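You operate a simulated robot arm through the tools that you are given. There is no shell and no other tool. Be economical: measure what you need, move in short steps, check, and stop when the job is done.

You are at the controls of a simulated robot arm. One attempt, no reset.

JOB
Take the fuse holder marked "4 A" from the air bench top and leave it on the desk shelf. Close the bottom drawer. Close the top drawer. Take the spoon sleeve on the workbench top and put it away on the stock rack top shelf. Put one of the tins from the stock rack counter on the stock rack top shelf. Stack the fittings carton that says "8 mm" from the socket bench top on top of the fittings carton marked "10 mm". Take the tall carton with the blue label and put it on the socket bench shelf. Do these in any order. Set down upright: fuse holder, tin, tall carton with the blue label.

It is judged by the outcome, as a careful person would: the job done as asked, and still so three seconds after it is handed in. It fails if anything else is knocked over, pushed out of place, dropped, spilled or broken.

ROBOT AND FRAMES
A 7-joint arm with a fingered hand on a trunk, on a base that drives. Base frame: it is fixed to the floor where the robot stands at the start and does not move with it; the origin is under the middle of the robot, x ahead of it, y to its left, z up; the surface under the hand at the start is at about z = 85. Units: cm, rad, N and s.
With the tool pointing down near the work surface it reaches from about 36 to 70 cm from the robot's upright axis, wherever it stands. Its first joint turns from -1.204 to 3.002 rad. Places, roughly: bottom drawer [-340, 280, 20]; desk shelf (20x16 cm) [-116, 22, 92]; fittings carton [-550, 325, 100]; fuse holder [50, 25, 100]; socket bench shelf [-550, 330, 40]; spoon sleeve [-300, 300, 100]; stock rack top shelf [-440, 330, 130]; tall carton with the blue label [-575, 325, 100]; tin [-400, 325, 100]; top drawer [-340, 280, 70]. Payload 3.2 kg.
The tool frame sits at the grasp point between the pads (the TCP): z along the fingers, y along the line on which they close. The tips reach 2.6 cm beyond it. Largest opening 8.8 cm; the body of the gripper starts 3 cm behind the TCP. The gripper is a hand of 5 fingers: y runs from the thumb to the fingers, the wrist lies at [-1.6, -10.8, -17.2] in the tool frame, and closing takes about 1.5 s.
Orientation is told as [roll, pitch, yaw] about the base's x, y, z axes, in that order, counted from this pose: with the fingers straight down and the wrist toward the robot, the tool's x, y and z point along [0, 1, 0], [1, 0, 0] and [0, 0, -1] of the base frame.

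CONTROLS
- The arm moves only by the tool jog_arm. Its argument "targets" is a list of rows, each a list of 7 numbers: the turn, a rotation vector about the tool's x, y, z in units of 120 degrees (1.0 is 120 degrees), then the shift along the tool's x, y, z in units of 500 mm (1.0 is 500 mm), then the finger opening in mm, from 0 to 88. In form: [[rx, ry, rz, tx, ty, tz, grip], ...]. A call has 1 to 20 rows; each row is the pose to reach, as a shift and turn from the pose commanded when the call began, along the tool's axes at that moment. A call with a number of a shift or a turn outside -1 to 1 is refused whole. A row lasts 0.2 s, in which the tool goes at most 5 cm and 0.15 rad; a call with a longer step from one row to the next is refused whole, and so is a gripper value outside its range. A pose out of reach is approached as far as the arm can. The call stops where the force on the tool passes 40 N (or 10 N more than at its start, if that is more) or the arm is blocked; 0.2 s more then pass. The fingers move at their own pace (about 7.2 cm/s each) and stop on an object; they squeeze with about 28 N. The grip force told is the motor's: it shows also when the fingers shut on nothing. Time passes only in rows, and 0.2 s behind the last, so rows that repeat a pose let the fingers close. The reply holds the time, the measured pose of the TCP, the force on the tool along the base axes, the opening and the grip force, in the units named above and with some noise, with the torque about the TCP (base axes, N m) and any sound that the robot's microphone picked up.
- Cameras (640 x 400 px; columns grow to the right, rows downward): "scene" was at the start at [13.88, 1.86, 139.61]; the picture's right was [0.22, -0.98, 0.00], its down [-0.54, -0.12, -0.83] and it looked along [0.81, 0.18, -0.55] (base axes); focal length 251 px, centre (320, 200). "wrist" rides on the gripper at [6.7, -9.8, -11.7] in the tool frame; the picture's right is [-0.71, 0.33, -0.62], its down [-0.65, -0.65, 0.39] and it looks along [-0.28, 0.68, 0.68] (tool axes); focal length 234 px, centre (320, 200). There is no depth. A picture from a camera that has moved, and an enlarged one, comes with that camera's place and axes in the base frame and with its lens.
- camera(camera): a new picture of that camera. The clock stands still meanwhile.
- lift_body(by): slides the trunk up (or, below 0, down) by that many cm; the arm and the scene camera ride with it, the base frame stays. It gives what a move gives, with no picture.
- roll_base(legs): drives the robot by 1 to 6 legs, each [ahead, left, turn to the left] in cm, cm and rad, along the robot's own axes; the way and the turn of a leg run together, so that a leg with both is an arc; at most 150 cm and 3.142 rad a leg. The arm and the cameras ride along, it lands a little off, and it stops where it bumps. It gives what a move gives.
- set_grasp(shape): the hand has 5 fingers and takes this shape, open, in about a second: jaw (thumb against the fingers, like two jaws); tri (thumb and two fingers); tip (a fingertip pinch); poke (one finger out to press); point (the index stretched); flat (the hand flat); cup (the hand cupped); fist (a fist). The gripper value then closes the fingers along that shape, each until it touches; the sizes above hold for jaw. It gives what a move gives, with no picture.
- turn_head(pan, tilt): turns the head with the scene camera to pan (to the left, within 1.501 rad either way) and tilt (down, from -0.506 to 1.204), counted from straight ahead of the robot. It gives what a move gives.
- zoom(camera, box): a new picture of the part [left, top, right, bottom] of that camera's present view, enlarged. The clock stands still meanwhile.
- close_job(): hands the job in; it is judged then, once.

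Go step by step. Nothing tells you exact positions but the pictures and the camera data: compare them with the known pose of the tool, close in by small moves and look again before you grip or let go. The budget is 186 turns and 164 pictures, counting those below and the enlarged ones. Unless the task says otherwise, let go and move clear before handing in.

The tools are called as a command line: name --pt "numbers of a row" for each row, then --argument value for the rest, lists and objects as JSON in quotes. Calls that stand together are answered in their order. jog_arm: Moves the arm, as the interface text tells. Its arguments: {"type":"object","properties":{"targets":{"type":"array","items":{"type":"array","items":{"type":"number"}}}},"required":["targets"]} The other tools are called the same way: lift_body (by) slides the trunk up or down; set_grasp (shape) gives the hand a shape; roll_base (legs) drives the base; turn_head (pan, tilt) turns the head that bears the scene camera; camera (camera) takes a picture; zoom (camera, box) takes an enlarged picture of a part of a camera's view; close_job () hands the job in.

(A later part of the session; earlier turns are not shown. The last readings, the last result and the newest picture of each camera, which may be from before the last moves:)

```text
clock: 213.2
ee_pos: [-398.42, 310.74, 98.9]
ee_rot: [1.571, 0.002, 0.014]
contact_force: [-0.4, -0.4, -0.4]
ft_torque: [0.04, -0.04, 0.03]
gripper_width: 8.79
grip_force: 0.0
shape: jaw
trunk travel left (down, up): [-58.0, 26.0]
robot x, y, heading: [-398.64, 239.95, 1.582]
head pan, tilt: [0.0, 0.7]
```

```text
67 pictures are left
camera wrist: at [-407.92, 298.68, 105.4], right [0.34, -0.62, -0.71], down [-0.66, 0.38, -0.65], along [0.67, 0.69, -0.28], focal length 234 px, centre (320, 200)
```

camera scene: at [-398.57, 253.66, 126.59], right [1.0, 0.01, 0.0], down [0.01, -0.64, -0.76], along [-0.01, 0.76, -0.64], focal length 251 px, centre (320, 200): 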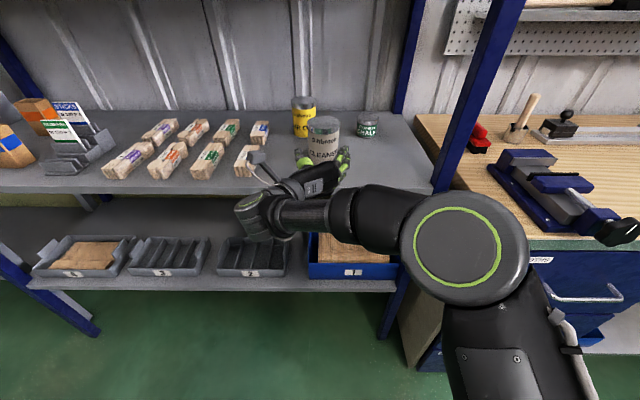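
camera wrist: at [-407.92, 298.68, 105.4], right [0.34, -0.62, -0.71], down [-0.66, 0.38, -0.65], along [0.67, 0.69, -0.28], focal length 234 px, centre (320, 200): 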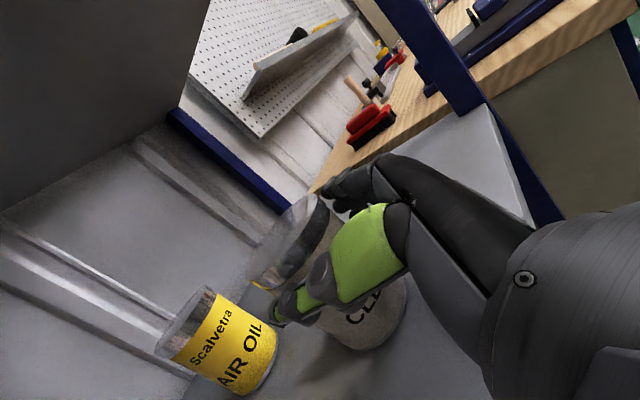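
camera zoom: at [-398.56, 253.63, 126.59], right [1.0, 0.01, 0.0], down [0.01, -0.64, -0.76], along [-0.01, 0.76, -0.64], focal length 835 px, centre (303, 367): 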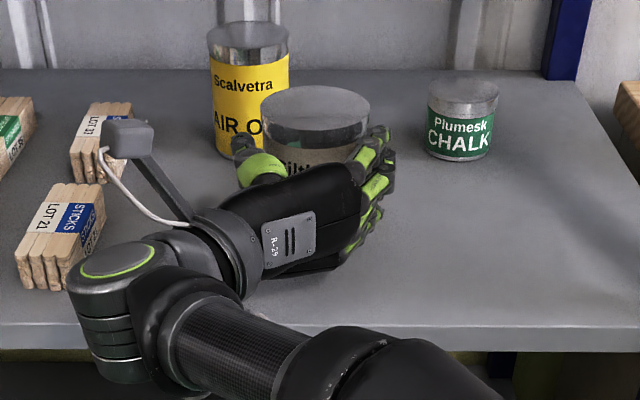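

The tin is fully between thumb and fingers. I'm closing on it and lifting a few cm.

jog_arm --pt "0 0 0 0 0 0 50" --pt "0 0 0 0 0 0 50" --pt "0 0 0 0 0 0 50" --pt "0 0 0 0 0 0 50" --pt "0 0 0 0 0 0 50" --pt "0 0 0 0 0 0 50"

jog_arm --pt "0 0 0 0.02 0 0 50" --pt "0 0 0 0.05 0 0 50" --pt "0 0 0 0.08 0 0 50"

camera --camera "scene"

```text
clock: 214.6
ee_pos: [-398.53, 310.66, 98.92]
ee_rot: [1.571, 0.003, 0.013]
contact_force: [-0.2, -1.2, 0.1]
ft_torque: [0.03, -0.02, 0.03]
gripper_width: 6.55
grip_force: 28.1
shape: jaw
trunk travel left (down, up): [-58.0, 26.0]
robot x, y, heading: [-398.79, 239.97, 1.578]
head pan, tilt: [0.0, 0.7]
```

```text
clock: 215.3
ee_pos: [-398.36, 310.7, 102.81]
ee_rot: [1.569, 0.006, 0.014]
contact_force: [0.5, -0.2, -5.2]
ft_torque: [-0.15, -0.01, -0.02]
gripper_width: 6.52
grip_force: 28.1
shape: jaw
trunk travel left (down, up): [-58.0, 26.0]
robot x, y, heading: [-398.97, 240.31, 1.582]
head pan, tilt: [0.0, 0.7]
```

```text
66 pictures are left
camera scene: at [-398.55, 253.69, 126.58], right [1.0, 0.01, 0.0], down [0.01, -0.64, -0.76], along [-0.01, 0.76, -0.64], focal length 251 px, centre (320, 200)
```

scene: 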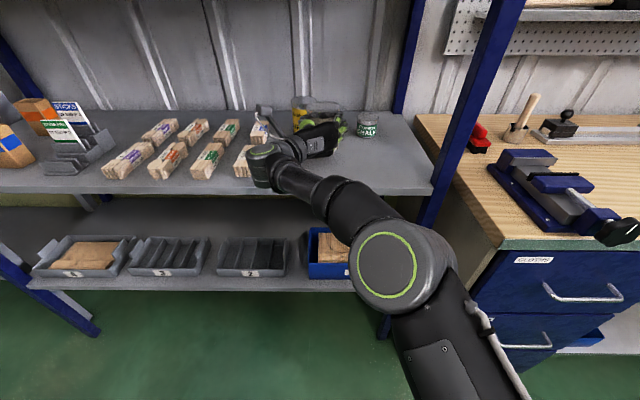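

The tin is held (about 0.5 kg). I'm backing straight out, then raising for the top shelf.

roll_base --legs '[[-42, 0, 0]]'

lift_body --by 26

jog_arm --pt "0 0 0 0.06 0 -0.03 50" --pt "0 0 0 0.12 0 -0.06 50" --pt "0 0 0 0.18 0 -0.09 50" --pt "0 0 0 0.24 0 -0.12 50"

turn_head --pan 0.1 --tilt 0.5

camera --camera "scene"

```text
clock: 217.9
ee_pos: [-398.27, 268.64, 102.86]
ee_rot: [1.572, 0.004, 0.017]
contact_force: [0.3, 0.3, -4.0]
ft_torque: [-0.19, 0.02, -0.01]
gripper_width: 6.55
grip_force: 27.5
shape: jaw
trunk travel left (down, up): [-58.0, 26.0]
robot x, y, heading: [-398.22, 198.29, 1.578]
head pan, tilt: [0.0, 0.7]
```

```text
clock: 220.6
ee_pos: [-398.27, 268.77, 128.76]
ee_rot: [1.569, 0.002, 0.016]
contact_force: [-0.1, 1.1, -5.1]
ft_torque: [-0.16, 0.01, -0.01]
gripper_width: 6.52
grip_force: 28.3
shape: jaw
trunk travel left (down, up): [-84.0, 0.0]
robot x, y, heading: [-398.53, 198.35, 1.585]
head pan, tilt: [0.0, 0.7]
```

```text
clock: 221.6
ee_pos: [-398.03, 262.51, 141.12]
ee_rot: [1.57, 0.003, 0.015]
contact_force: [-0.9, 0.1, -4.3]
ft_torque: [-0.19, 0.02, 0.0]
gripper_width: 6.53
grip_force: 28.0
shape: jaw
trunk travel left (down, up): [-84.0, 0.0]
robot x, y, heading: [-398.36, 198.15, 1.581]
head pan, tilt: [0.0, 0.7]
```

```text
clock: 222.3
ee_pos: [-398.13, 262.71, 140.93]
ee_rot: [1.569, 0.005, 0.016]
contact_force: [-0.4, 0.6, -4.1]
ft_torque: [-0.16, -0.01, 0.0]
gripper_width: 6.54
grip_force: 27.9
shape: jaw
trunk travel left (down, up): [-84.0, 0.0]
robot x, y, heading: [-398.34, 198.01, 1.576]
head pan, tilt: [0.099, 0.499]
```

```text
65 pictures are left
camera scene: at [-399.09, 212.27, 154.35], right [0.99, 0.11, 0.0], down [0.05, -0.48, -0.88], along [-0.1, 0.87, -0.48], focal length 251 px, centre (320, 200)
```

scene: 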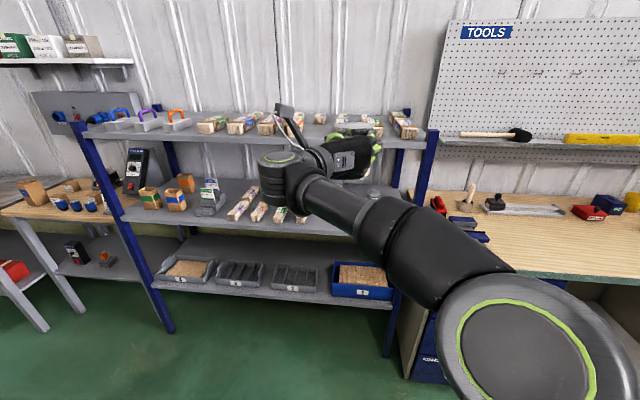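

The hand reaches z 141 easily. I'm sliding left to line up with the gap right of the sleeve and driving close.

roll_base --legs '[[0, 11.5, 0], [27, 0, 0]]'

camera --camera "scene"

camera --camera "wrist"

```text
clock: 225.1
ee_pos: [-409.98, 289.34, 141.02]
ee_rot: [1.571, 0.004, 0.018]
contact_force: [-0.1, 0.5, -3.9]
ft_torque: [-0.16, -0.03, 0.01]
gripper_width: 6.49
grip_force: 28.3
shape: jaw
trunk travel left (down, up): [-84.0, 0.0]
robot x, y, heading: [-410.09, 224.74, 1.587]
head pan, tilt: [0.099, 0.499]
```

```text
64 pictures are left
camera scene: at [-410.9, 238.85, 154.37], right [0.99, 0.11, 0.0], down [0.05, -0.48, -0.88], along [-0.1, 0.87, -0.48], focal length 251 px, centre (320, 200)
```

scene: 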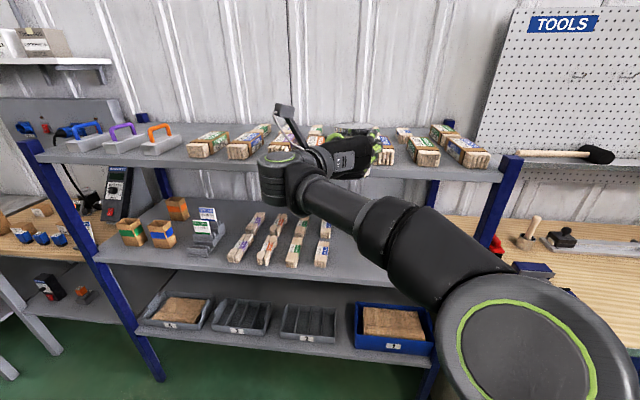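

```text
63 pictures are left
camera wrist: at [-419.35, 277.29, 147.52], right [0.34, -0.62, -0.71], down [-0.66, 0.38, -0.65], along [0.67, 0.69, -0.28], focal length 234 px, centre (320, 200)
```

wrist: 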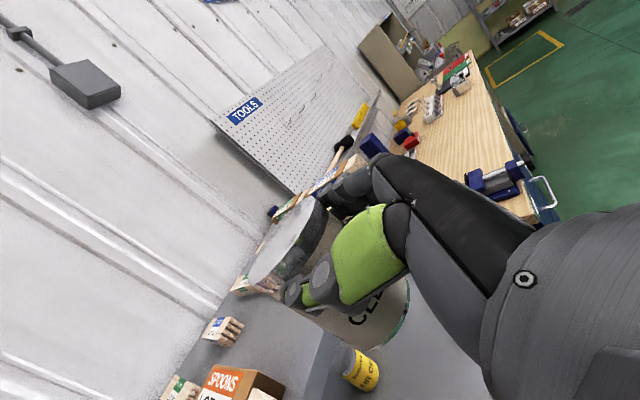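

zoom --camera "wrist" --box '[160, 180, 420, 400]'

zoom --camera "scene" --box '[220, 100, 420, 210]'

```text
1.82 times, centred on (290, 290) of wrist
camera zoom: at [-419.35, 277.29, 147.52], right [0.34, -0.62, -0.71], down [-0.66, 0.38, -0.65], along [0.67, 0.69, -0.28], focal length 426 px, centre (374, 36)
```

zoom: 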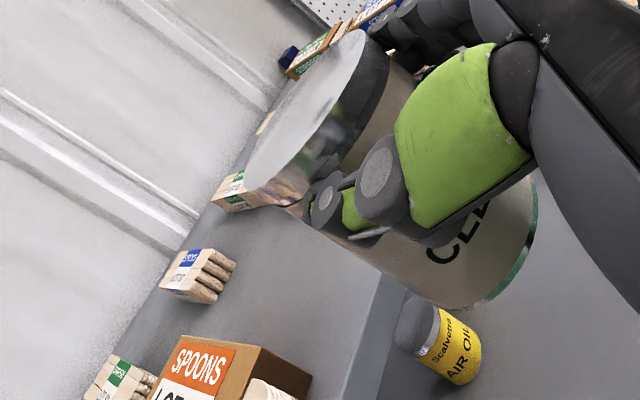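

```text
3.20 times, centred on (320, 155) of scene
camera zoom: at [-410.9, 238.85, 154.37], right [0.99, 0.11, 0.0], down [0.05, -0.48, -0.88], along [-0.1, 0.87, -0.48], focal length 802 px, centre (320, 344)
```

zoom: 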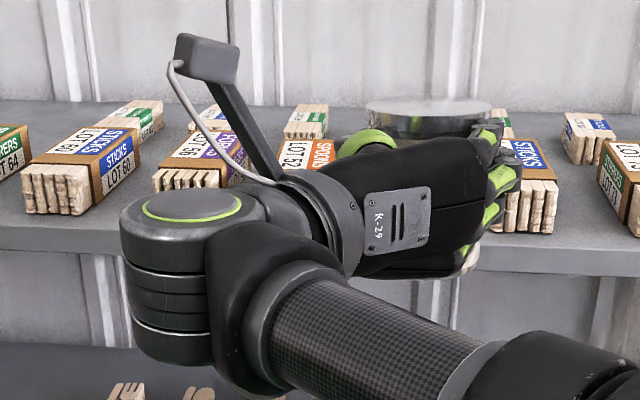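

The gap between SPOONS and STICKS 76 is about 12 cm with its middle at x ≈ -410.3, and the tin is on line. I'm driving in.

roll_base --legs '[[16.5, 0.6, 0]]'

zoom --camera "scene" --box '[220, 120, 440, 270]'

camera --camera "wrist"

```text
clock: 226.5
ee_pos: [-410.67, 305.85, 141.06]
ee_rot: [1.569, 0.004, 0.016]
contact_force: [-0.6, -0.1, -4.5]
ft_torque: [-0.17, 0.0, 0.0]
gripper_width: 6.51
grip_force: 27.9
shape: jaw
trunk travel left (down, up): [-84.0, 0.0]
robot x, y, heading: [-410.85, 241.18, 1.583]
head pan, tilt: [0.099, 0.499]
```

```text
2.67 times, centred on (330, 195) of scene
camera zoom: at [-411.67, 255.36, 154.38], right [0.99, 0.11, 0.0], down [0.05, -0.48, -0.88], along [-0.1, 0.87, -0.48], focal length 668 px, centre (293, 213)
```

zoom: 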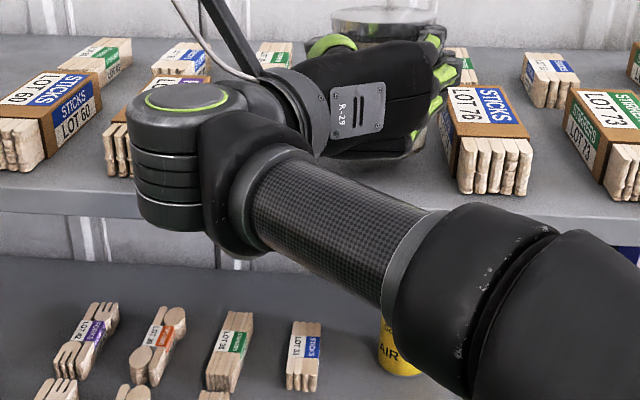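

```text
59 pictures are left
camera wrist: at [-420.08, 293.81, 147.56], right [0.34, -0.62, -0.71], down [-0.66, 0.38, -0.65], along [0.67, 0.69, -0.28], focal length 234 px, centre (320, 200)
```

wrist: 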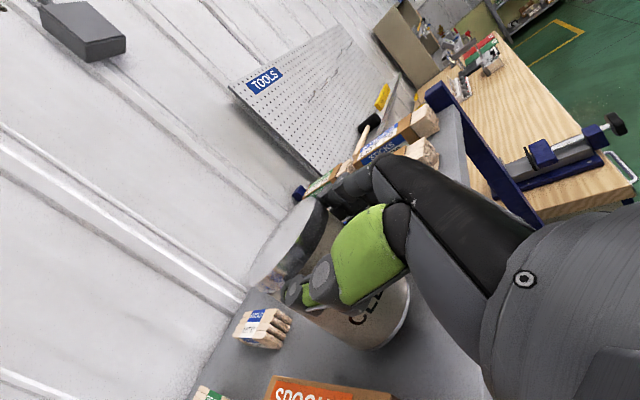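

The tin hangs in the gap. I'm nudging 4 mm right and lowering slowly, watching the force.

jog_arm --pt "0 0 0 -0.01 0.008 0 50" --pt "0 0 0 -0.025 0.008 0 50" --pt "0 0 0 -0.04 0.008 0 50"

jog_arm --pt "0 0 0 -0.004 0 0 50" --pt "0 0 0 -0.008 0 0 50"

jog_arm --pt "0 0 0 -0.004 0 0 50" --pt "0 0 0 -0.007 0 0 50"

```text
clock: 227.3
ee_pos: [-410.26, 305.93, 139.07]
ee_rot: [1.571, 0.003, 0.015]
contact_force: [-0.6, 1.6, -2.7]
ft_torque: [0.03, 0.08, 0.02]
gripper_width: 6.5
grip_force: 27.7
shape: jaw
trunk travel left (down, up): [-84.0, 0.0]
robot x, y, heading: [-410.46, 241.18, 1.578]
head pan, tilt: [0.099, 0.499]
```

```text
clock: 227.9
ee_pos: [-410.18, 305.87, 138.86]
ee_rot: [1.574, 0.005, 0.015]
contact_force: [0.0, 1.4, 5.7]
ft_torque: [0.15, -0.12, -0.01]
gripper_width: 6.52
grip_force: 27.9
shape: jaw
trunk travel left (down, up): [-84.0, 0.0]
robot x, y, heading: [-410.8, 241.3, 1.584]
head pan, tilt: [0.099, 0.499]
```

```text
clock: 228.5
ee_pos: [-410.21, 305.68, 138.65]
ee_rot: [1.576, 0.004, 0.014]
contact_force: [0.1, 2.0, 13.9]
ft_torque: [0.23, -0.27, 0.06]
gripper_width: 6.44
grip_force: 28.4
shape: jaw
trunk travel left (down, up): [-84.0, 0.0]
robot x, y, heading: [-411.03, 241.31, 1.58]
head pan, tilt: [0.099, 0.499]
```

The contact (about 14–18 N) acts just ahead of the grip point, so it is the tin on the shelf. I'm checking the picture before letting go.

zoom --camera "wrist" --box '[200, 180, 440, 400]'

zoom --camera "scene" --box '[260, 110, 440, 230]'

```text
1.82 times, centred on (320, 290) of wrist
camera zoom: at [-419.65, 293.61, 145.02], right [0.34, -0.61, -0.71], down [-0.66, 0.38, -0.64], along [0.67, 0.69, -0.28], focal length 426 px, centre (320, 36)
```

zoom: 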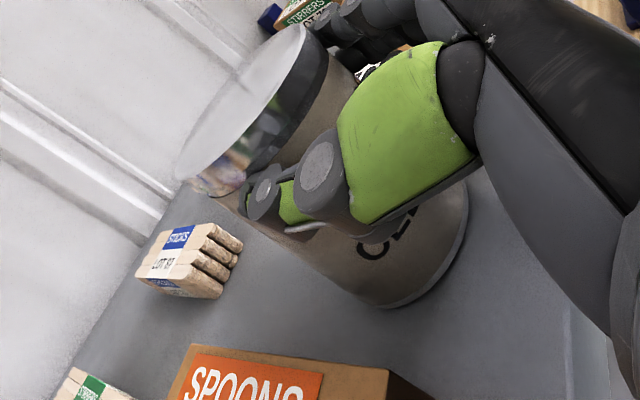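

```text
3.33 times, centred on (350, 170) of scene
camera zoom: at [-411.68, 255.21, 154.41], right [0.99, 0.11, 0.0], down [0.05, -0.47, -0.88], along [-0.1, 0.87, -0.48], focal length 835 px, centre (220, 300)
```

zoom: 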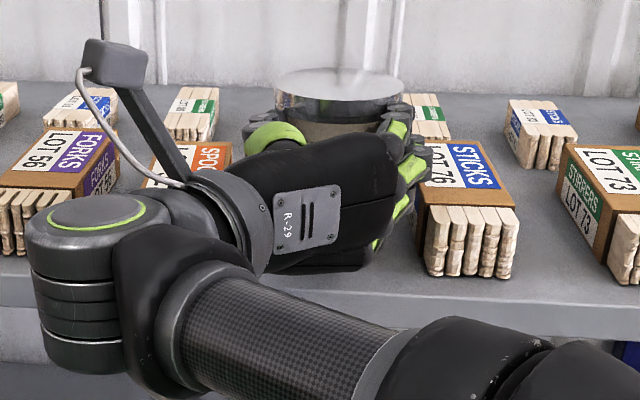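

The tin stands flat. I'm opening the fingers just enough to clear its width.

jog_arm --pt "0 0 0 0.003 0 0 72" --pt "0 0 0 0.003 0 0 80" --pt "0 0 0 0.003 0 0 86" --pt "0 0 0 0.003 0 0 86" --pt "0 0 0 0.003 0 0 86"

zoom --camera "scene" --box '[260, 110, 440, 230]'

```text
clock: 229.7
ee_pos: [-410.21, 305.82, 138.5]
ee_rot: [1.572, 0.001, 0.017]
contact_force: [-0.7, -0.2, -0.8]
ft_torque: [-0.02, 0.01, -0.03]
gripper_width: 8.61
grip_force: 0.3
shape: jaw
trunk travel left (down, up): [-84.0, 0.0]
robot x, y, heading: [-410.9, 241.54, 1.58]
head pan, tilt: [0.099, 0.499]
```

```text
3.33 times, centred on (350, 170) of scene
camera zoom: at [-411.67, 255.46, 154.37], right [0.99, 0.11, 0.0], down [0.05, -0.48, -0.88], along [-0.1, 0.87, -0.48], focal length 835 px, centre (220, 300)
```

zoom: 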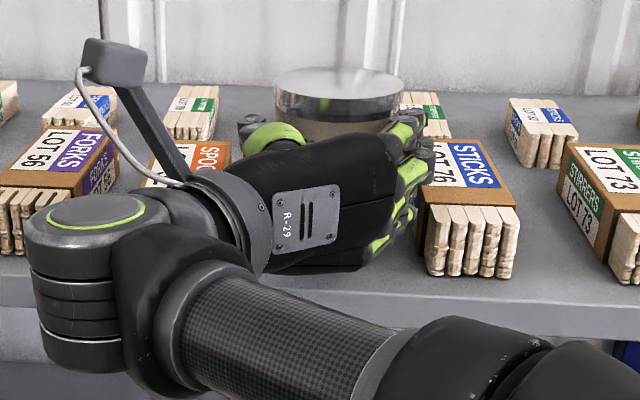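

jog_arm --pt "0 0 0 0 0 -0.02 86" --pt "0 0 0 0 0 -0.05 86" --pt "0 0 0 0 0 -0.09 86" --pt "0 0 0 0 0 -0.14 86" --pt "0 0 0 0 0 -0.2 86"

roll_base --legs '[[-40, 0, 0]]'

camera --camera "scene"

```text
clock: 230.9
ee_pos: [-409.94, 295.64, 138.6]
ee_rot: [1.573, 0.007, 0.017]
contact_force: [-0.1, -0.6, 0.1]
ft_torque: [-0.01, 0.0, 0.03]
gripper_width: 8.56
grip_force: 0.1
shape: jaw
trunk travel left (down, up): [-84.0, 0.0]
robot x, y, heading: [-411.07, 241.58, 1.58]
head pan, tilt: [0.099, 0.499]
```

```text
clock: 233.4
ee_pos: [-409.48, 256.05, 138.4]
ee_rot: [1.571, 0.003, 0.016]
contact_force: [-0.2, -0.1, 0.2]
ft_torque: [-0.01, 0.0, 0.02]
gripper_width: 8.59
grip_force: 0.0
shape: jaw
trunk travel left (down, up): [-84.0, 0.0]
robot x, y, heading: [-410.5, 201.75, 1.582]
head pan, tilt: [0.099, 0.499]
```

```text
55 pictures are left
camera scene: at [-411.27, 215.73, 154.36], right [0.99, 0.11, 0.0], down [0.05, -0.48, -0.88], along [-0.1, 0.87, -0.48], focal length 251 px, centre (320, 200)
```

scene: 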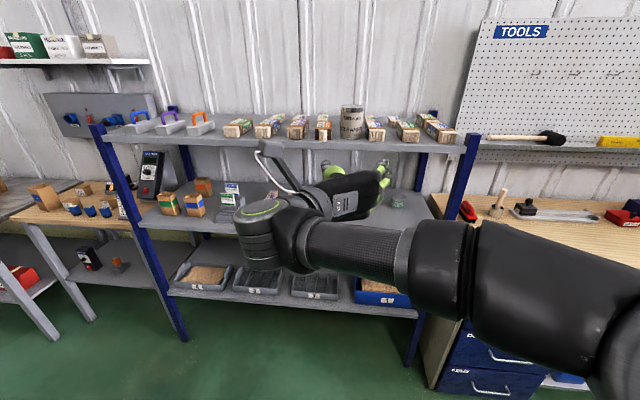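

The tin stands upright on the top shelf. Next is the socket bench: I'm driving left to look at it.

roll_base --legs '[[0, 125, 0]]'

turn_head --pan 0.1 --tilt 0.6

camera --camera "scene"

```text
clock: 239.7
ee_pos: [-534.36, 255.17, 138.37]
ee_rot: [1.571, 0.002, 0.01]
contact_force: [-0.2, 0.0, -0.5]
ft_torque: [-0.02, -0.01, 0.02]
gripper_width: 8.58
grip_force: 0.1
shape: jaw
trunk travel left (down, up): [-84.0, 0.0]
robot x, y, heading: [-535.87, 200.86, 1.578]
head pan, tilt: [0.099, 0.499]
```

```text
clock: 240.4
ee_pos: [-534.45, 255.22, 138.33]
ee_rot: [1.571, 0.003, 0.01]
contact_force: [-0.1, -0.1, -0.1]
ft_torque: [0.0, 0.02, 0.02]
gripper_width: 8.6
grip_force: 0.0
shape: jaw
trunk travel left (down, up): [-84.0, 0.0]
robot x, y, heading: [-535.46, 201.05, 1.575]
head pan, tilt: [0.099, 0.6]
```

```text
54 pictures are left
camera scene: at [-536.25, 214.51, 153.46], right [0.99, 0.1, 0.0], down [0.06, -0.56, -0.83], along [-0.09, 0.82, -0.56], focal length 251 px, centre (320, 200)
```

scene: 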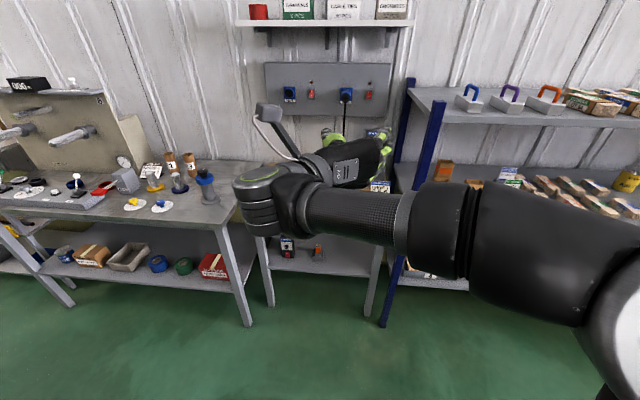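

The hand blocks the view of the socket bench, so I'm lowering it.

jog_arm --pt "0 0 0 -0.09 0 0 86" --pt "0 0 0 -0.18 0 0 86" --pt "0 0 0 -0.27 0 0 86" --pt "0 0 0 -0.36 0 0 86" --pt "0 0 0 -0.45 0 0 86" --pt "0 0 0 -0.54 0 -0.02 86" --pt "0 0 0 -0.63 0 -0.05 86"

camera --camera "scene"

zoom --camera "scene" --box '[230, 130, 410, 240]'

```text
clock: 242.0
ee_pos: [-534.73, 252.69, 106.92]
ee_rot: [1.572, 0.004, 0.011]
contact_force: [0.5, 0.8, 0.2]
ft_torque: [0.01, 0.02, -0.01]
gripper_width: 8.58
grip_force: 0.0
shape: jaw
trunk travel left (down, up): [-84.0, 0.0]
robot x, y, heading: [-535.69, 200.81, 1.573]
head pan, tilt: [0.099, 0.6]
```

```text
53 pictures are left
camera scene: at [-536.27, 214.58, 153.46], right [0.99, 0.1, 0.0], down [0.06, -0.56, -0.82], along [-0.09, 0.82, -0.57], focal length 251 px, centre (320, 200)
```

scene: 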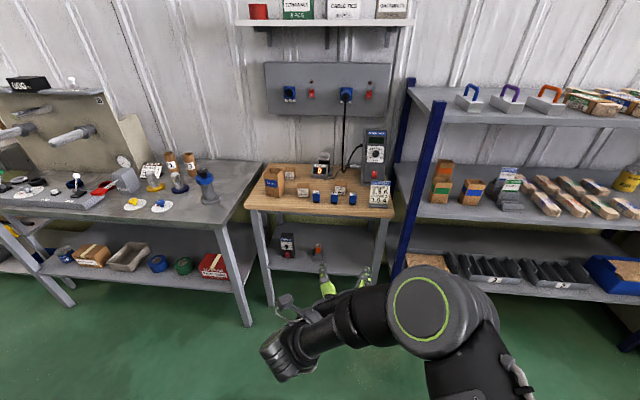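

```text
3.56 times, centred on (320, 185) of scene
camera zoom: at [-536.27, 214.58, 153.46], right [0.99, 0.1, 0.0], down [0.06, -0.56, -0.82], along [-0.09, 0.82, -0.57], focal length 891 px, centre (320, 253)
```

zoom: 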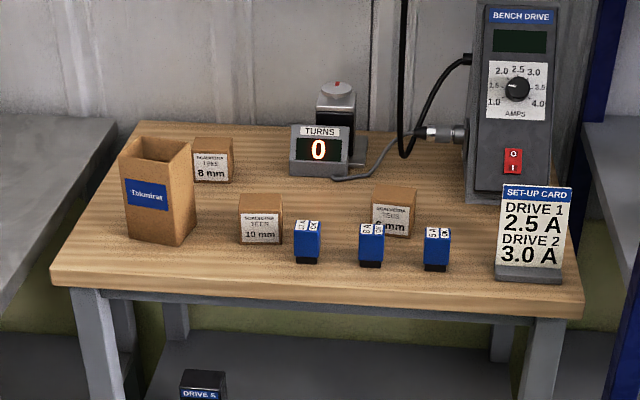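

I see the socket bench: the tall open carton with the blue label at front left (~(-567, 308)), "8 mm" behind it (~(-563, 322)), "10 mm" in front (~(-553, 308)) and "6 mm" to the right. I'm turning the hand back to fingers-down for these.

jog_arm --pt "0.0385 -0.0385 -0.0385 0 0 0 86" --pt "0.077 -0.077 -0.077 0 0 0 86" --pt "0.1155 -0.1155 -0.1155 0 0 0 86" --pt "0.154 -0.154 -0.154 0 0 0 86" --pt "0.1925 -0.1925 -0.1925 0 0 0 86" --pt "0.231 -0.231 -0.231 0 0 0 86" --pt "0.2695 -0.2695 -0.2695 0 0 0 86" --pt "0.308 -0.308 -0.308 0 0 0 86" --pt "0.3465 -0.3465 -0.3465 0 0 0 86" --pt "0.385 -0.385 -0.385 0 0 0 86" --pt "0.4235 -0.4235 -0.4235 0 0 0 88" --pt "0.462 -0.462 -0.462 0 0 0 88" --pt "0.5005 -0.5005 -0.5005 0 0 0 88" --pt "0.539 -0.539 -0.539 0 0 0 88" --pt "0.577 -0.577 -0.577 0 0 0 88"

zoom --camera "scene" --box '[240, 215, 400, 315]'

```text
clock: 245.2
ee_pos: [-534.37, 252.82, 106.95]
ee_rot: [0.007, 0.002, 1.58]
contact_force: [-0.2, 0.7, 0.0]
ft_torque: [0.0, 0.03, 0.0]
gripper_width: 8.79
grip_force: 0.2
shape: jaw
trunk travel left (down, up): [-84.0, 0.0]
robot x, y, heading: [-535.53, 200.94, 1.578]
head pan, tilt: [0.099, 0.6]
```

```text
4.00 times, centred on (320, 265) of scene
camera zoom: at [-535.88, 214.73, 153.44], right [0.99, 0.1, 0.0], down [0.06, -0.56, -0.82], along [-0.09, 0.82, -0.57], focal length 1002 px, centre (320, -60)
```

zoom: 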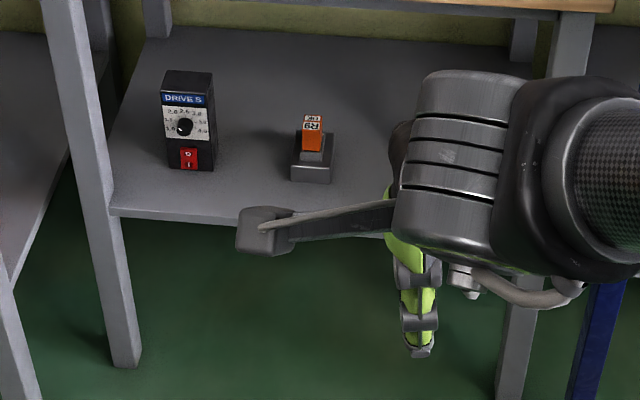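

The lower shelf has two items at left and centre, with its right part free. I'm raising the hand and moving above the tall carton.

jog_arm --pt "0 0 0 0 0 -0.09 88" --pt "0 0 0 0 0 -0.18 88"

roll_base --legs '[[0, 33, 0], [50, 0, 0]]'

turn_head --pan -0.1 --tilt 0.85

camera --camera "scene"

camera --camera "wrist"

```text
clock: 245.8
ee_pos: [-534.53, 252.74, 115.95]
ee_rot: [0.006, -0.001, 1.583]
contact_force: [-0.3, 0.8, 0.7]
ft_torque: [-0.01, 0.01, 0.0]
gripper_width: 8.8
grip_force: 0.0
shape: jaw
trunk travel left (down, up): [-84.0, 0.0]
robot x, y, heading: [-535.19, 200.92, 1.574]
head pan, tilt: [0.099, 0.6]
```

```text
clock: 250.5
ee_pos: [-568.3, 302.79, 115.96]
ee_rot: [0.004, 0.0, 1.587]
contact_force: [0.7, 0.5, 0.9]
ft_torque: [0.01, 0.02, 0.0]
gripper_width: 8.78
grip_force: 0.0
shape: jaw
trunk travel left (down, up): [-84.0, 0.0]
robot x, y, heading: [-569.02, 250.8, 1.584]
head pan, tilt: [0.099, 0.6]
```

```text
clock: 251.3
ee_pos: [-568.26, 302.88, 115.89]
ee_rot: [0.004, 0.0, 1.586]
contact_force: [0.6, -0.3, -0.8]
ft_torque: [-0.01, -0.02, 0.02]
gripper_width: 8.78
grip_force: 0.1
shape: jaw
trunk travel left (down, up): [-84.0, 0.0]
robot x, y, heading: [-568.75, 250.83, 1.583]
head pan, tilt: [-0.099, 0.85]
```

```text
50 pictures are left
camera scene: at [-568.2, 263.7, 151.37], right [1.0, -0.09, 0.0], down [-0.07, -0.75, -0.66], along [0.06, 0.66, -0.75], focal length 251 px, centre (320, 200)
```

scene: 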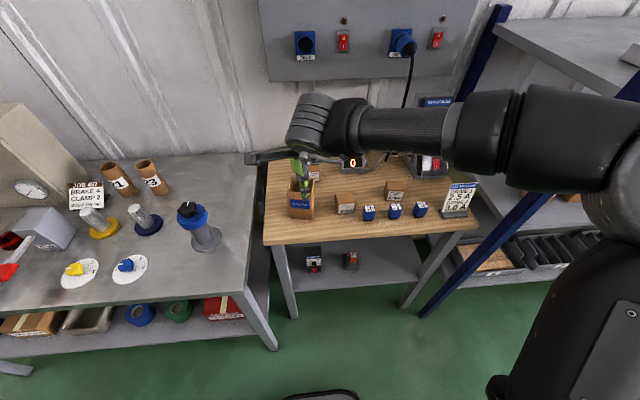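

```text
49 pictures are left
camera wrist: at [-574.71, 292.9, 127.49], right [0.71, 0.34, 0.62], down [0.66, -0.64, -0.39], along [0.27, 0.68, -0.68], focal length 234 px, centre (320, 200)
```

wrist: 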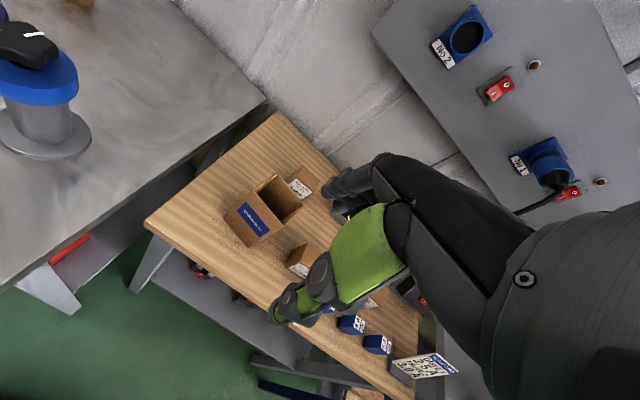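

zoom --camera "wrist" --box '[180, 140, 340, 300]'

zoom --camera "scene" --box '[250, 140, 410, 250]'

```text
2.50 times, centred on (260, 220) of wrist
camera zoom: at [-574.71, 292.9, 127.49], right [0.71, 0.34, 0.62], down [0.66, -0.64, -0.39], along [0.27, 0.68, -0.68], focal length 585 px, centre (470, 150)
```

zoom: 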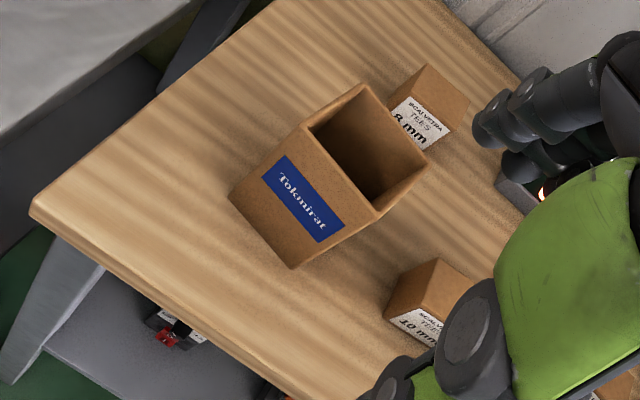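

```text
3.64 times, centred on (330, 195) of scene
camera zoom: at [-568.2, 263.7, 151.37], right [1.0, -0.09, 0.0], down [-0.07, -0.75, -0.66], along [0.06, 0.66, -0.75], focal length 911 px, centre (284, 218)
```

zoom: 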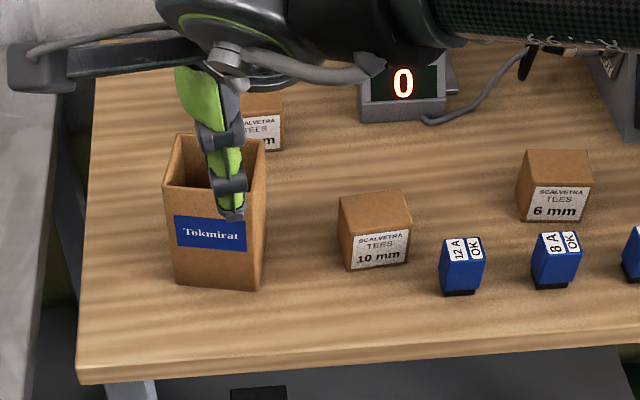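

The carton is about 6.9×5.4 cm, top z 101.7, centred at (-569.6, 313.4) and turned slightly. I'm aligning above it and checking.

jog_arm --pt "0 0 0.04 0.01 0.07 0 88" --pt "0 0 0.08 0.02 0.14 0.02 88" --pt "0 0 0.094 0.023 0.21 0.07 88" --pt "0 0 0.094 0.023 0.21 0.13 88"

camera --camera "wrist"

zoom --camera "scene" --box '[250, 140, 410, 250]'

```text
clock: 252.3
ee_pos: [-569.65, 313.45, 109.4]
ee_rot: [0.005, -0.001, 1.388]
contact_force: [0.6, -0.3, -0.4]
ft_torque: [0.0, 0.02, 0.0]
gripper_width: 8.78
grip_force: 0.1
shape: jaw
trunk travel left (down, up): [-84.0, 0.0]
robot x, y, heading: [-568.86, 250.91, 1.583]
head pan, tilt: [-0.099, 0.85]
```

```text
46 pictures are left
camera wrist: at [-577.75, 304.97, 120.97], right [0.76, 0.2, 0.62], down [0.52, -0.76, -0.39], along [0.39, 0.62, -0.68], focal length 234 px, centre (320, 200)
```

wrist: 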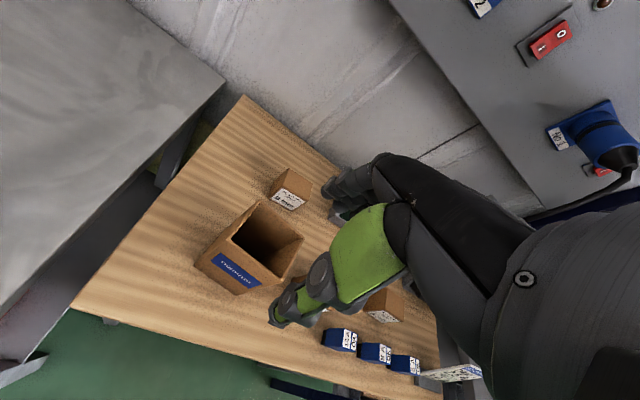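

```text
3.64 times, centred on (330, 195) of scene
camera zoom: at [-568.16, 263.7, 151.37], right [1.0, -0.09, 0.0], down [-0.07, -0.75, -0.66], along [0.06, 0.66, -0.75], focal length 911 px, centre (284, 218)
```

zoom: 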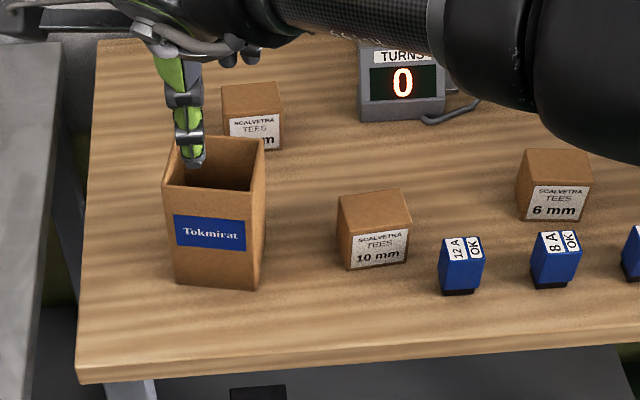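

zoom --camera "wrist" --box '[170, 160, 350, 340]'

```text
2.22 times, centred on (260, 250) of wrist
camera zoom: at [-577.75, 304.97, 120.97], right [0.76, 0.2, 0.62], down [0.52, -0.76, -0.39], along [0.39, 0.62, -0.68], focal length 520 px, centre (453, 89)
```

zoom: 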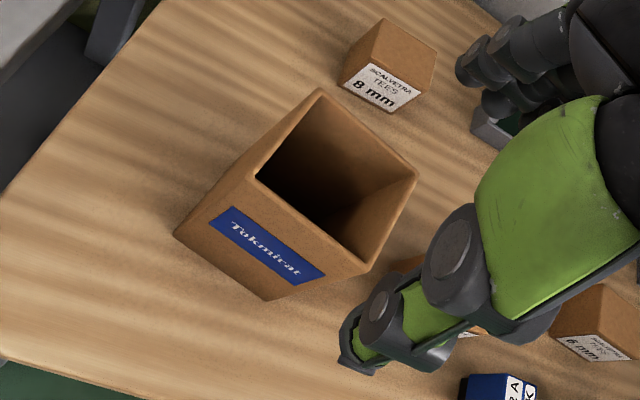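

The views agree best with the carton's rim at z ≈ 99.5 and its centre at (-569.5, 315.5). I'm shifting 2 cm forward, lowering to just above the rim and checking again.

jog_arm --pt "0 0 0 0.005 0.02 0.03 88" --pt "0 0 0 0.009 0.04 0.07 88" --pt "0 0 0 0.009 0.04 0.11 88"

zoom --camera "wrist" --box '[190, 120, 390, 340]'

zoom --camera "scene" --box '[250, 140, 410, 250]'

```text
clock: 253.1
ee_pos: [-569.81, 315.41, 103.85]
ee_rot: [0.006, 0.0, 1.39]
contact_force: [-0.5, 0.0, 0.7]
ft_torque: [0.02, 0.0, 0.0]
gripper_width: 8.78
grip_force: 0.0
shape: jaw
trunk travel left (down, up): [-84.0, 0.0]
robot x, y, heading: [-568.88, 251.14, 1.575]
head pan, tilt: [-0.099, 0.85]
```

```text
1.82 times, centred on (290, 230) of wrist
camera zoom: at [-577.94, 306.91, 115.5], right [0.76, 0.2, 0.62], down [0.52, -0.76, -0.39], along [0.39, 0.62, -0.68], focal length 426 px, centre (374, 146)
```

zoom: 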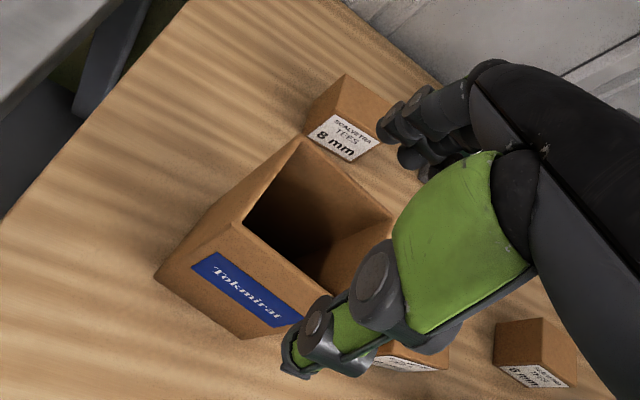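

```text
3.64 times, centred on (330, 195) of scene
camera zoom: at [-568.19, 263.7, 151.37], right [1.0, -0.09, 0.0], down [-0.07, -0.75, -0.66], along [0.06, 0.66, -0.75], focal length 911 px, centre (284, 218)
```

zoom: 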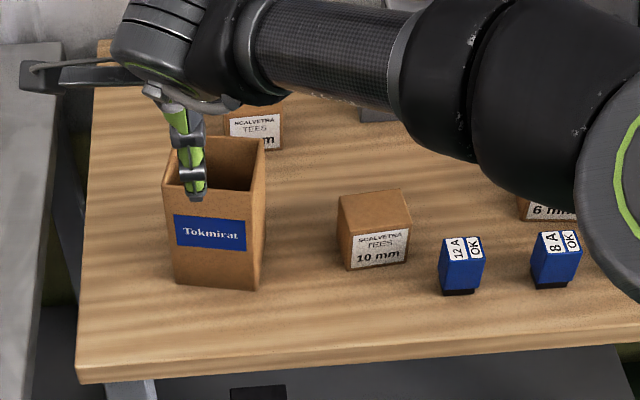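

The rim sits between thumb and fingers; a 5 mm forward shift centres it. I'm lowering and gripping.

jog_arm --pt "0 0 0 0.002 0.011 0.02 88" --pt "0 0 0 0.002 0.011 0.06 88" --pt "0 0 0 0.002 0.011 0.1 88" --pt "0 0 0 0.002 0.011 0.134 88"

zoom --camera "wrist" --box '[190, 120, 390, 340]'

```text
clock: 254.1
ee_pos: [-569.8, 315.93, 97.29]
ee_rot: [0.007, -0.001, 1.387]
contact_force: [0.6, -0.2, 1.1]
ft_torque: [-0.02, -0.04, -0.01]
gripper_width: 8.8
grip_force: 0.0
shape: jaw
trunk travel left (down, up): [-84.0, 0.0]
robot x, y, heading: [-568.94, 250.74, 1.58]
head pan, tilt: [-0.099, 0.85]
```

```text
1.82 times, centred on (290, 230) of wrist
camera zoom: at [-577.92, 307.48, 108.82], right [0.76, 0.2, 0.62], down [0.52, -0.76, -0.39], along [0.39, 0.62, -0.68], focal length 426 px, centre (374, 146)
```

zoom: 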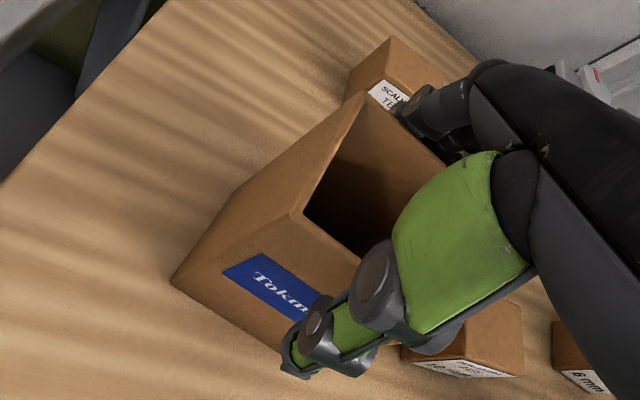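

Thumb is in front and fingers are behind the carton. I'm closing, then lifting.

jog_arm --pt "0 0 0 0 0 0 35" --pt "0 0 0 0 0 0 35" --pt "0 0 0 0 0 0 35" --pt "0 0 0 0 0 0 35" --pt "0 0 0 0 0 0 35" --pt "0 0 0 0 0 0 35" --pt "0 0 0 0 0 -0.03 35" --pt "0 0 0 0 0 -0.08 35" --pt "0 0 0 0 0 -0.14 35"

zoom --camera "scene" --box '[240, 120, 410, 250]'

```text
clock: 256.1
ee_pos: [-569.75, 315.86, 104.45]
ee_rot: [0.005, 0.0, 1.388]
contact_force: [-0.1, -0.4, -0.3]
ft_torque: [0.01, -0.02, -0.04]
gripper_width: 6.25
grip_force: 28.0
shape: jaw
trunk travel left (down, up): [-84.0, 0.0]
robot x, y, heading: [-569.03, 251.16, 1.583]
head pan, tilt: [-0.099, 0.85]
```

```text
3.08 times, centred on (325, 185) of scene
camera zoom: at [-568.19, 263.62, 151.37], right [1.0, -0.09, 0.0], down [-0.07, -0.75, -0.66], along [0.06, 0.66, -0.75], focal length 771 px, centre (305, 246)
```

zoom: 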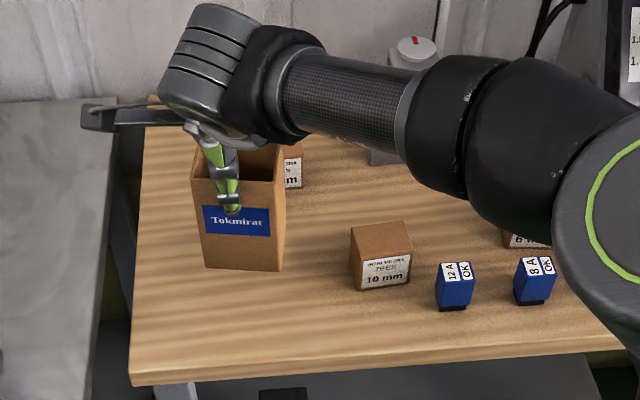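

The carton is held. I'm backing out, lowering, and moving to face the free right part of the bench's lower shelf.

roll_base --legs '[[-58, 0, 0], [0, -37, 0]]'

lift_body --by -40

turn_head --pan 0.0 --tilt 0.5

camera --camera "scene"

camera --camera "wrist"

```text
clock: 261.4
ee_pos: [-531.89, 258.1, 104.33]
ee_rot: [0.005, 0.0, 1.384]
contact_force: [0.6, -0.3, -0.9]
ft_torque: [-0.04, 0.02, 0.03]
gripper_width: 6.26
grip_force: 27.9
shape: jaw
trunk travel left (down, up): [-84.0, 0.0]
robot x, y, heading: [-531.55, 193.37, 1.58]
head pan, tilt: [-0.099, 0.85]
```

```text
clock: 265.2
ee_pos: [-531.88, 258.07, 64.27]
ee_rot: [0.007, 0.0, 1.385]
contact_force: [-0.3, 0.1, -0.9]
ft_torque: [0.02, 0.0, -0.01]
gripper_width: 6.29
grip_force: 27.5
shape: jaw
trunk travel left (down, up): [-44.0, 40.0]
robot x, y, heading: [-531.2, 193.21, 1.576]
head pan, tilt: [-0.099, 0.85]
```

```text
clock: 266.0
ee_pos: [-531.85, 258.23, 64.54]
ee_rot: [0.007, 0.0, 1.384]
contact_force: [0.1, -0.4, -0.9]
ft_torque: [-0.03, 0.0, -0.02]
gripper_width: 6.24
grip_force: 28.4
shape: jaw
trunk travel left (down, up): [-44.0, 40.0]
robot x, y, heading: [-531.54, 193.3, 1.576]
head pan, tilt: [0.0, 0.499]
```

```text
39 pictures are left
camera scene: at [-531.35, 207.28, 114.36], right [1.0, 0.0, 0.0], down [0.0, -0.48, -0.88], along [0.0, 0.88, -0.48], focal length 251 px, centre (320, 200)
```

scene: 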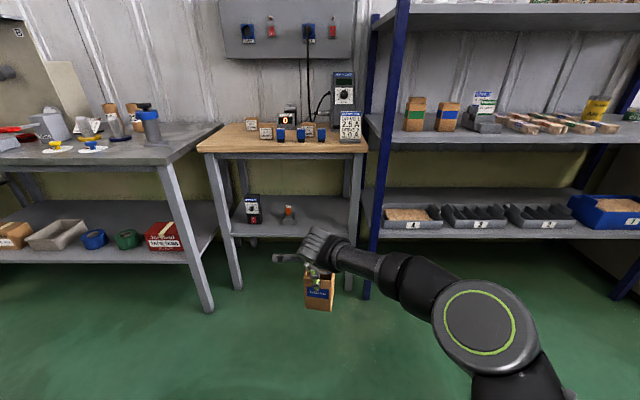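

```text
38 pictures are left
camera wrist: at [-540.11, 249.67, 75.89], right [0.76, 0.19, 0.62], down [0.52, -0.76, -0.39], along [0.4, 0.62, -0.68], focal length 234 px, centre (320, 200)
```

wrist: 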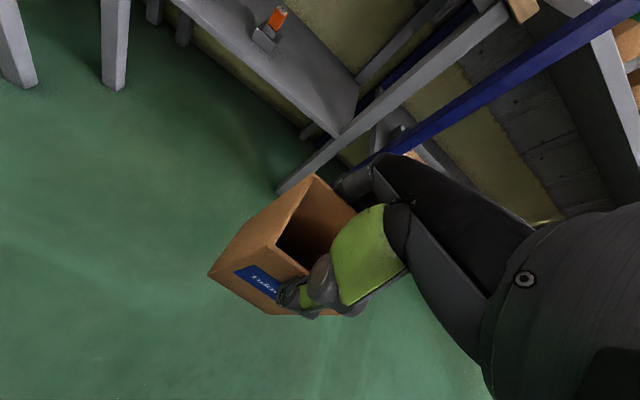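

The bench top is at z ≈ 85, so the carton is about 14 cm tall and hangs 12.3 cm below the grip point; the shelf is z ≈ 40 with its front at y ≈ 307. I'm lowering to clear height and driving in most of the way.

lift_body --by -8

roll_base --legs '[[0, 3, 0], [40, 0, 0]]'

turn_head --pan 0.0 --tilt 0.75

camera --camera "scene"

camera --camera "wrist"

```text
clock: 267.2
ee_pos: [-531.98, 258.09, 56.32]
ee_rot: [0.005, 0.0, 1.383]
contact_force: [-0.4, 0.0, 0.0]
ft_torque: [0.0, 0.01, 0.02]
gripper_width: 6.25
grip_force: 28.3
shape: jaw
trunk travel left (down, up): [-36.0, 48.0]
robot x, y, heading: [-531.5, 192.73, 1.579]
head pan, tilt: [0.0, 0.499]
```

```text
clock: 270.1
ee_pos: [-535.19, 298.24, 56.32]
ee_rot: [0.004, 0.001, 1.386]
contact_force: [-0.2, 0.7, -0.3]
ft_torque: [0.0, -0.01, 0.0]
gripper_width: 6.24
grip_force: 27.7
shape: jaw
trunk travel left (down, up): [-36.0, 48.0]
robot x, y, heading: [-534.8, 233.45, 1.58]
head pan, tilt: [0.0, 0.499]
```

```text
clock: 270.9
ee_pos: [-535.1, 298.17, 56.41]
ee_rot: [0.005, -0.001, 1.385]
contact_force: [-0.8, 0.3, 0.0]
ft_torque: [-0.03, 0.06, 0.0]
gripper_width: 6.26
grip_force: 28.2
shape: jaw
trunk travel left (down, up): [-36.0, 48.0]
robot x, y, heading: [-534.91, 232.85, 1.58]
head pan, tilt: [0.0, 0.75]
```

```text
37 pictures are left
camera scene: at [-534.58, 246.54, 104.18], right [1.0, 0.01, 0.0], down [0.0, -0.68, -0.73], along [0.0, 0.73, -0.68], focal length 251 px, centre (320, 200)
```

scene: 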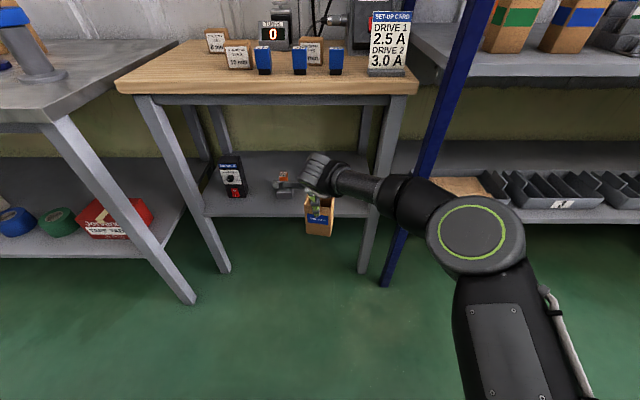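

```text
36 pictures are left
camera wrist: at [-543.37, 289.74, 67.88], right [0.76, 0.2, 0.62], down [0.52, -0.76, -0.39], along [0.4, 0.62, -0.68], focal length 234 px, centre (320, 200)
```

wrist: 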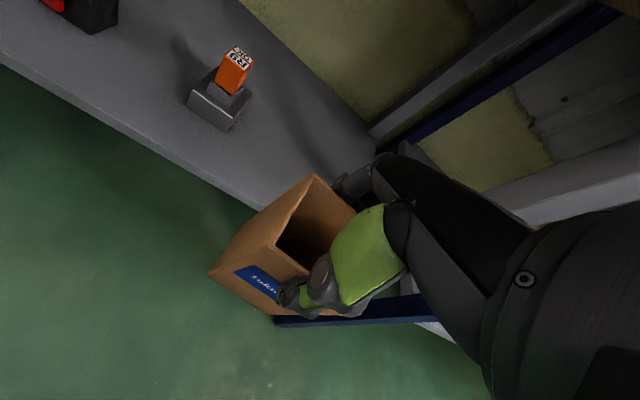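

The path is clear. I'm driving in 16 cm over the shelf.

roll_base --legs '[[16.3, 0, 0]]'

jog_arm --pt "0 0 0 0 0 0.02 35" --pt "0 0 0 0 0 0.04 35" --pt "0 0 0 0 0 0.06 35"

camera --camera "wrist"

```text
clock: 272.3
ee_pos: [-535.48, 314.32, 56.29]
ee_rot: [0.005, 0.002, 1.388]
contact_force: [1.0, 0.5, -0.2]
ft_torque: [0.02, -0.01, -0.01]
gripper_width: 6.28
grip_force: 28.6
shape: jaw
trunk travel left (down, up): [-36.0, 48.0]
robot x, y, heading: [-534.56, 249.46, 1.581]
head pan, tilt: [0.0, 0.75]
```

```text
clock: 273.1
ee_pos: [-535.49, 314.35, 53.3]
ee_rot: [0.004, 0.001, 1.387]
contact_force: [0.0, -0.4, -0.6]
ft_torque: [-0.03, 0.02, 0.01]
gripper_width: 6.29
grip_force: 28.6
shape: jaw
trunk travel left (down, up): [-36.0, 48.0]
robot x, y, heading: [-534.9, 249.02, 1.584]
head pan, tilt: [0.0, 0.75]
```

```text
35 pictures are left
camera wrist: at [-543.63, 305.79, 64.83], right [0.76, 0.2, 0.62], down [0.52, -0.76, -0.39], along [0.39, 0.62, -0.68], focal length 234 px, centre (320, 200)
```

wrist: 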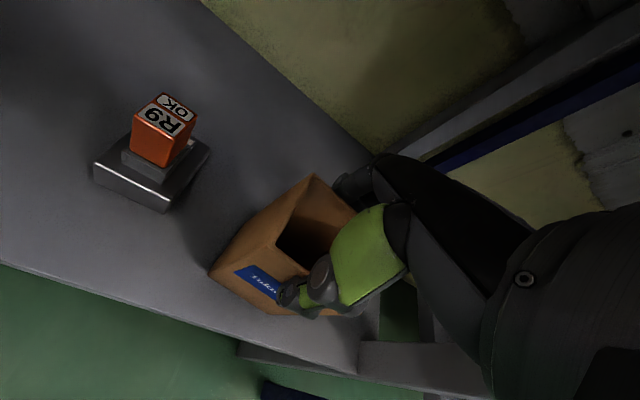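

The carton is above the shelf, inside the edge. I'm lowering in fine steps to contact.

jog_arm --pt "0 0 0 0 0 0.005 35" --pt "0 0 0 0 0 0.01 35" --pt "0 0 0 0 0 0.015 35" --pt "0 0 0 0 0 0.02 35"

jog_arm --pt "0 0 0 0 0 0.004 35" --pt "0 0 0 0 0 0.008 35"

```text
clock: 274.1
ee_pos: [-535.47, 314.28, 52.3]
ee_rot: [0.005, 0.001, 1.389]
contact_force: [0.8, 0.0, 0.3]
ft_torque: [-0.03, 0.01, -0.02]
gripper_width: 6.25
grip_force: 27.8
shape: jaw
trunk travel left (down, up): [-36.0, 48.0]
robot x, y, heading: [-534.92, 249.26, 1.58]
head pan, tilt: [0.0, 0.75]
```

```text
clock: 274.7
ee_pos: [-535.48, 314.32, 52.12]
ee_rot: [0.008, -0.007, 1.388]
contact_force: [0.9, 0.7, 10.9]
ft_torque: [-0.25, 0.08, -0.02]
gripper_width: 6.29
grip_force: 28.5
shape: jaw
trunk travel left (down, up): [-36.0, 48.0]
robot x, y, heading: [-535.14, 249.24, 1.578]
head pan, tilt: [0.0, 0.75]
```

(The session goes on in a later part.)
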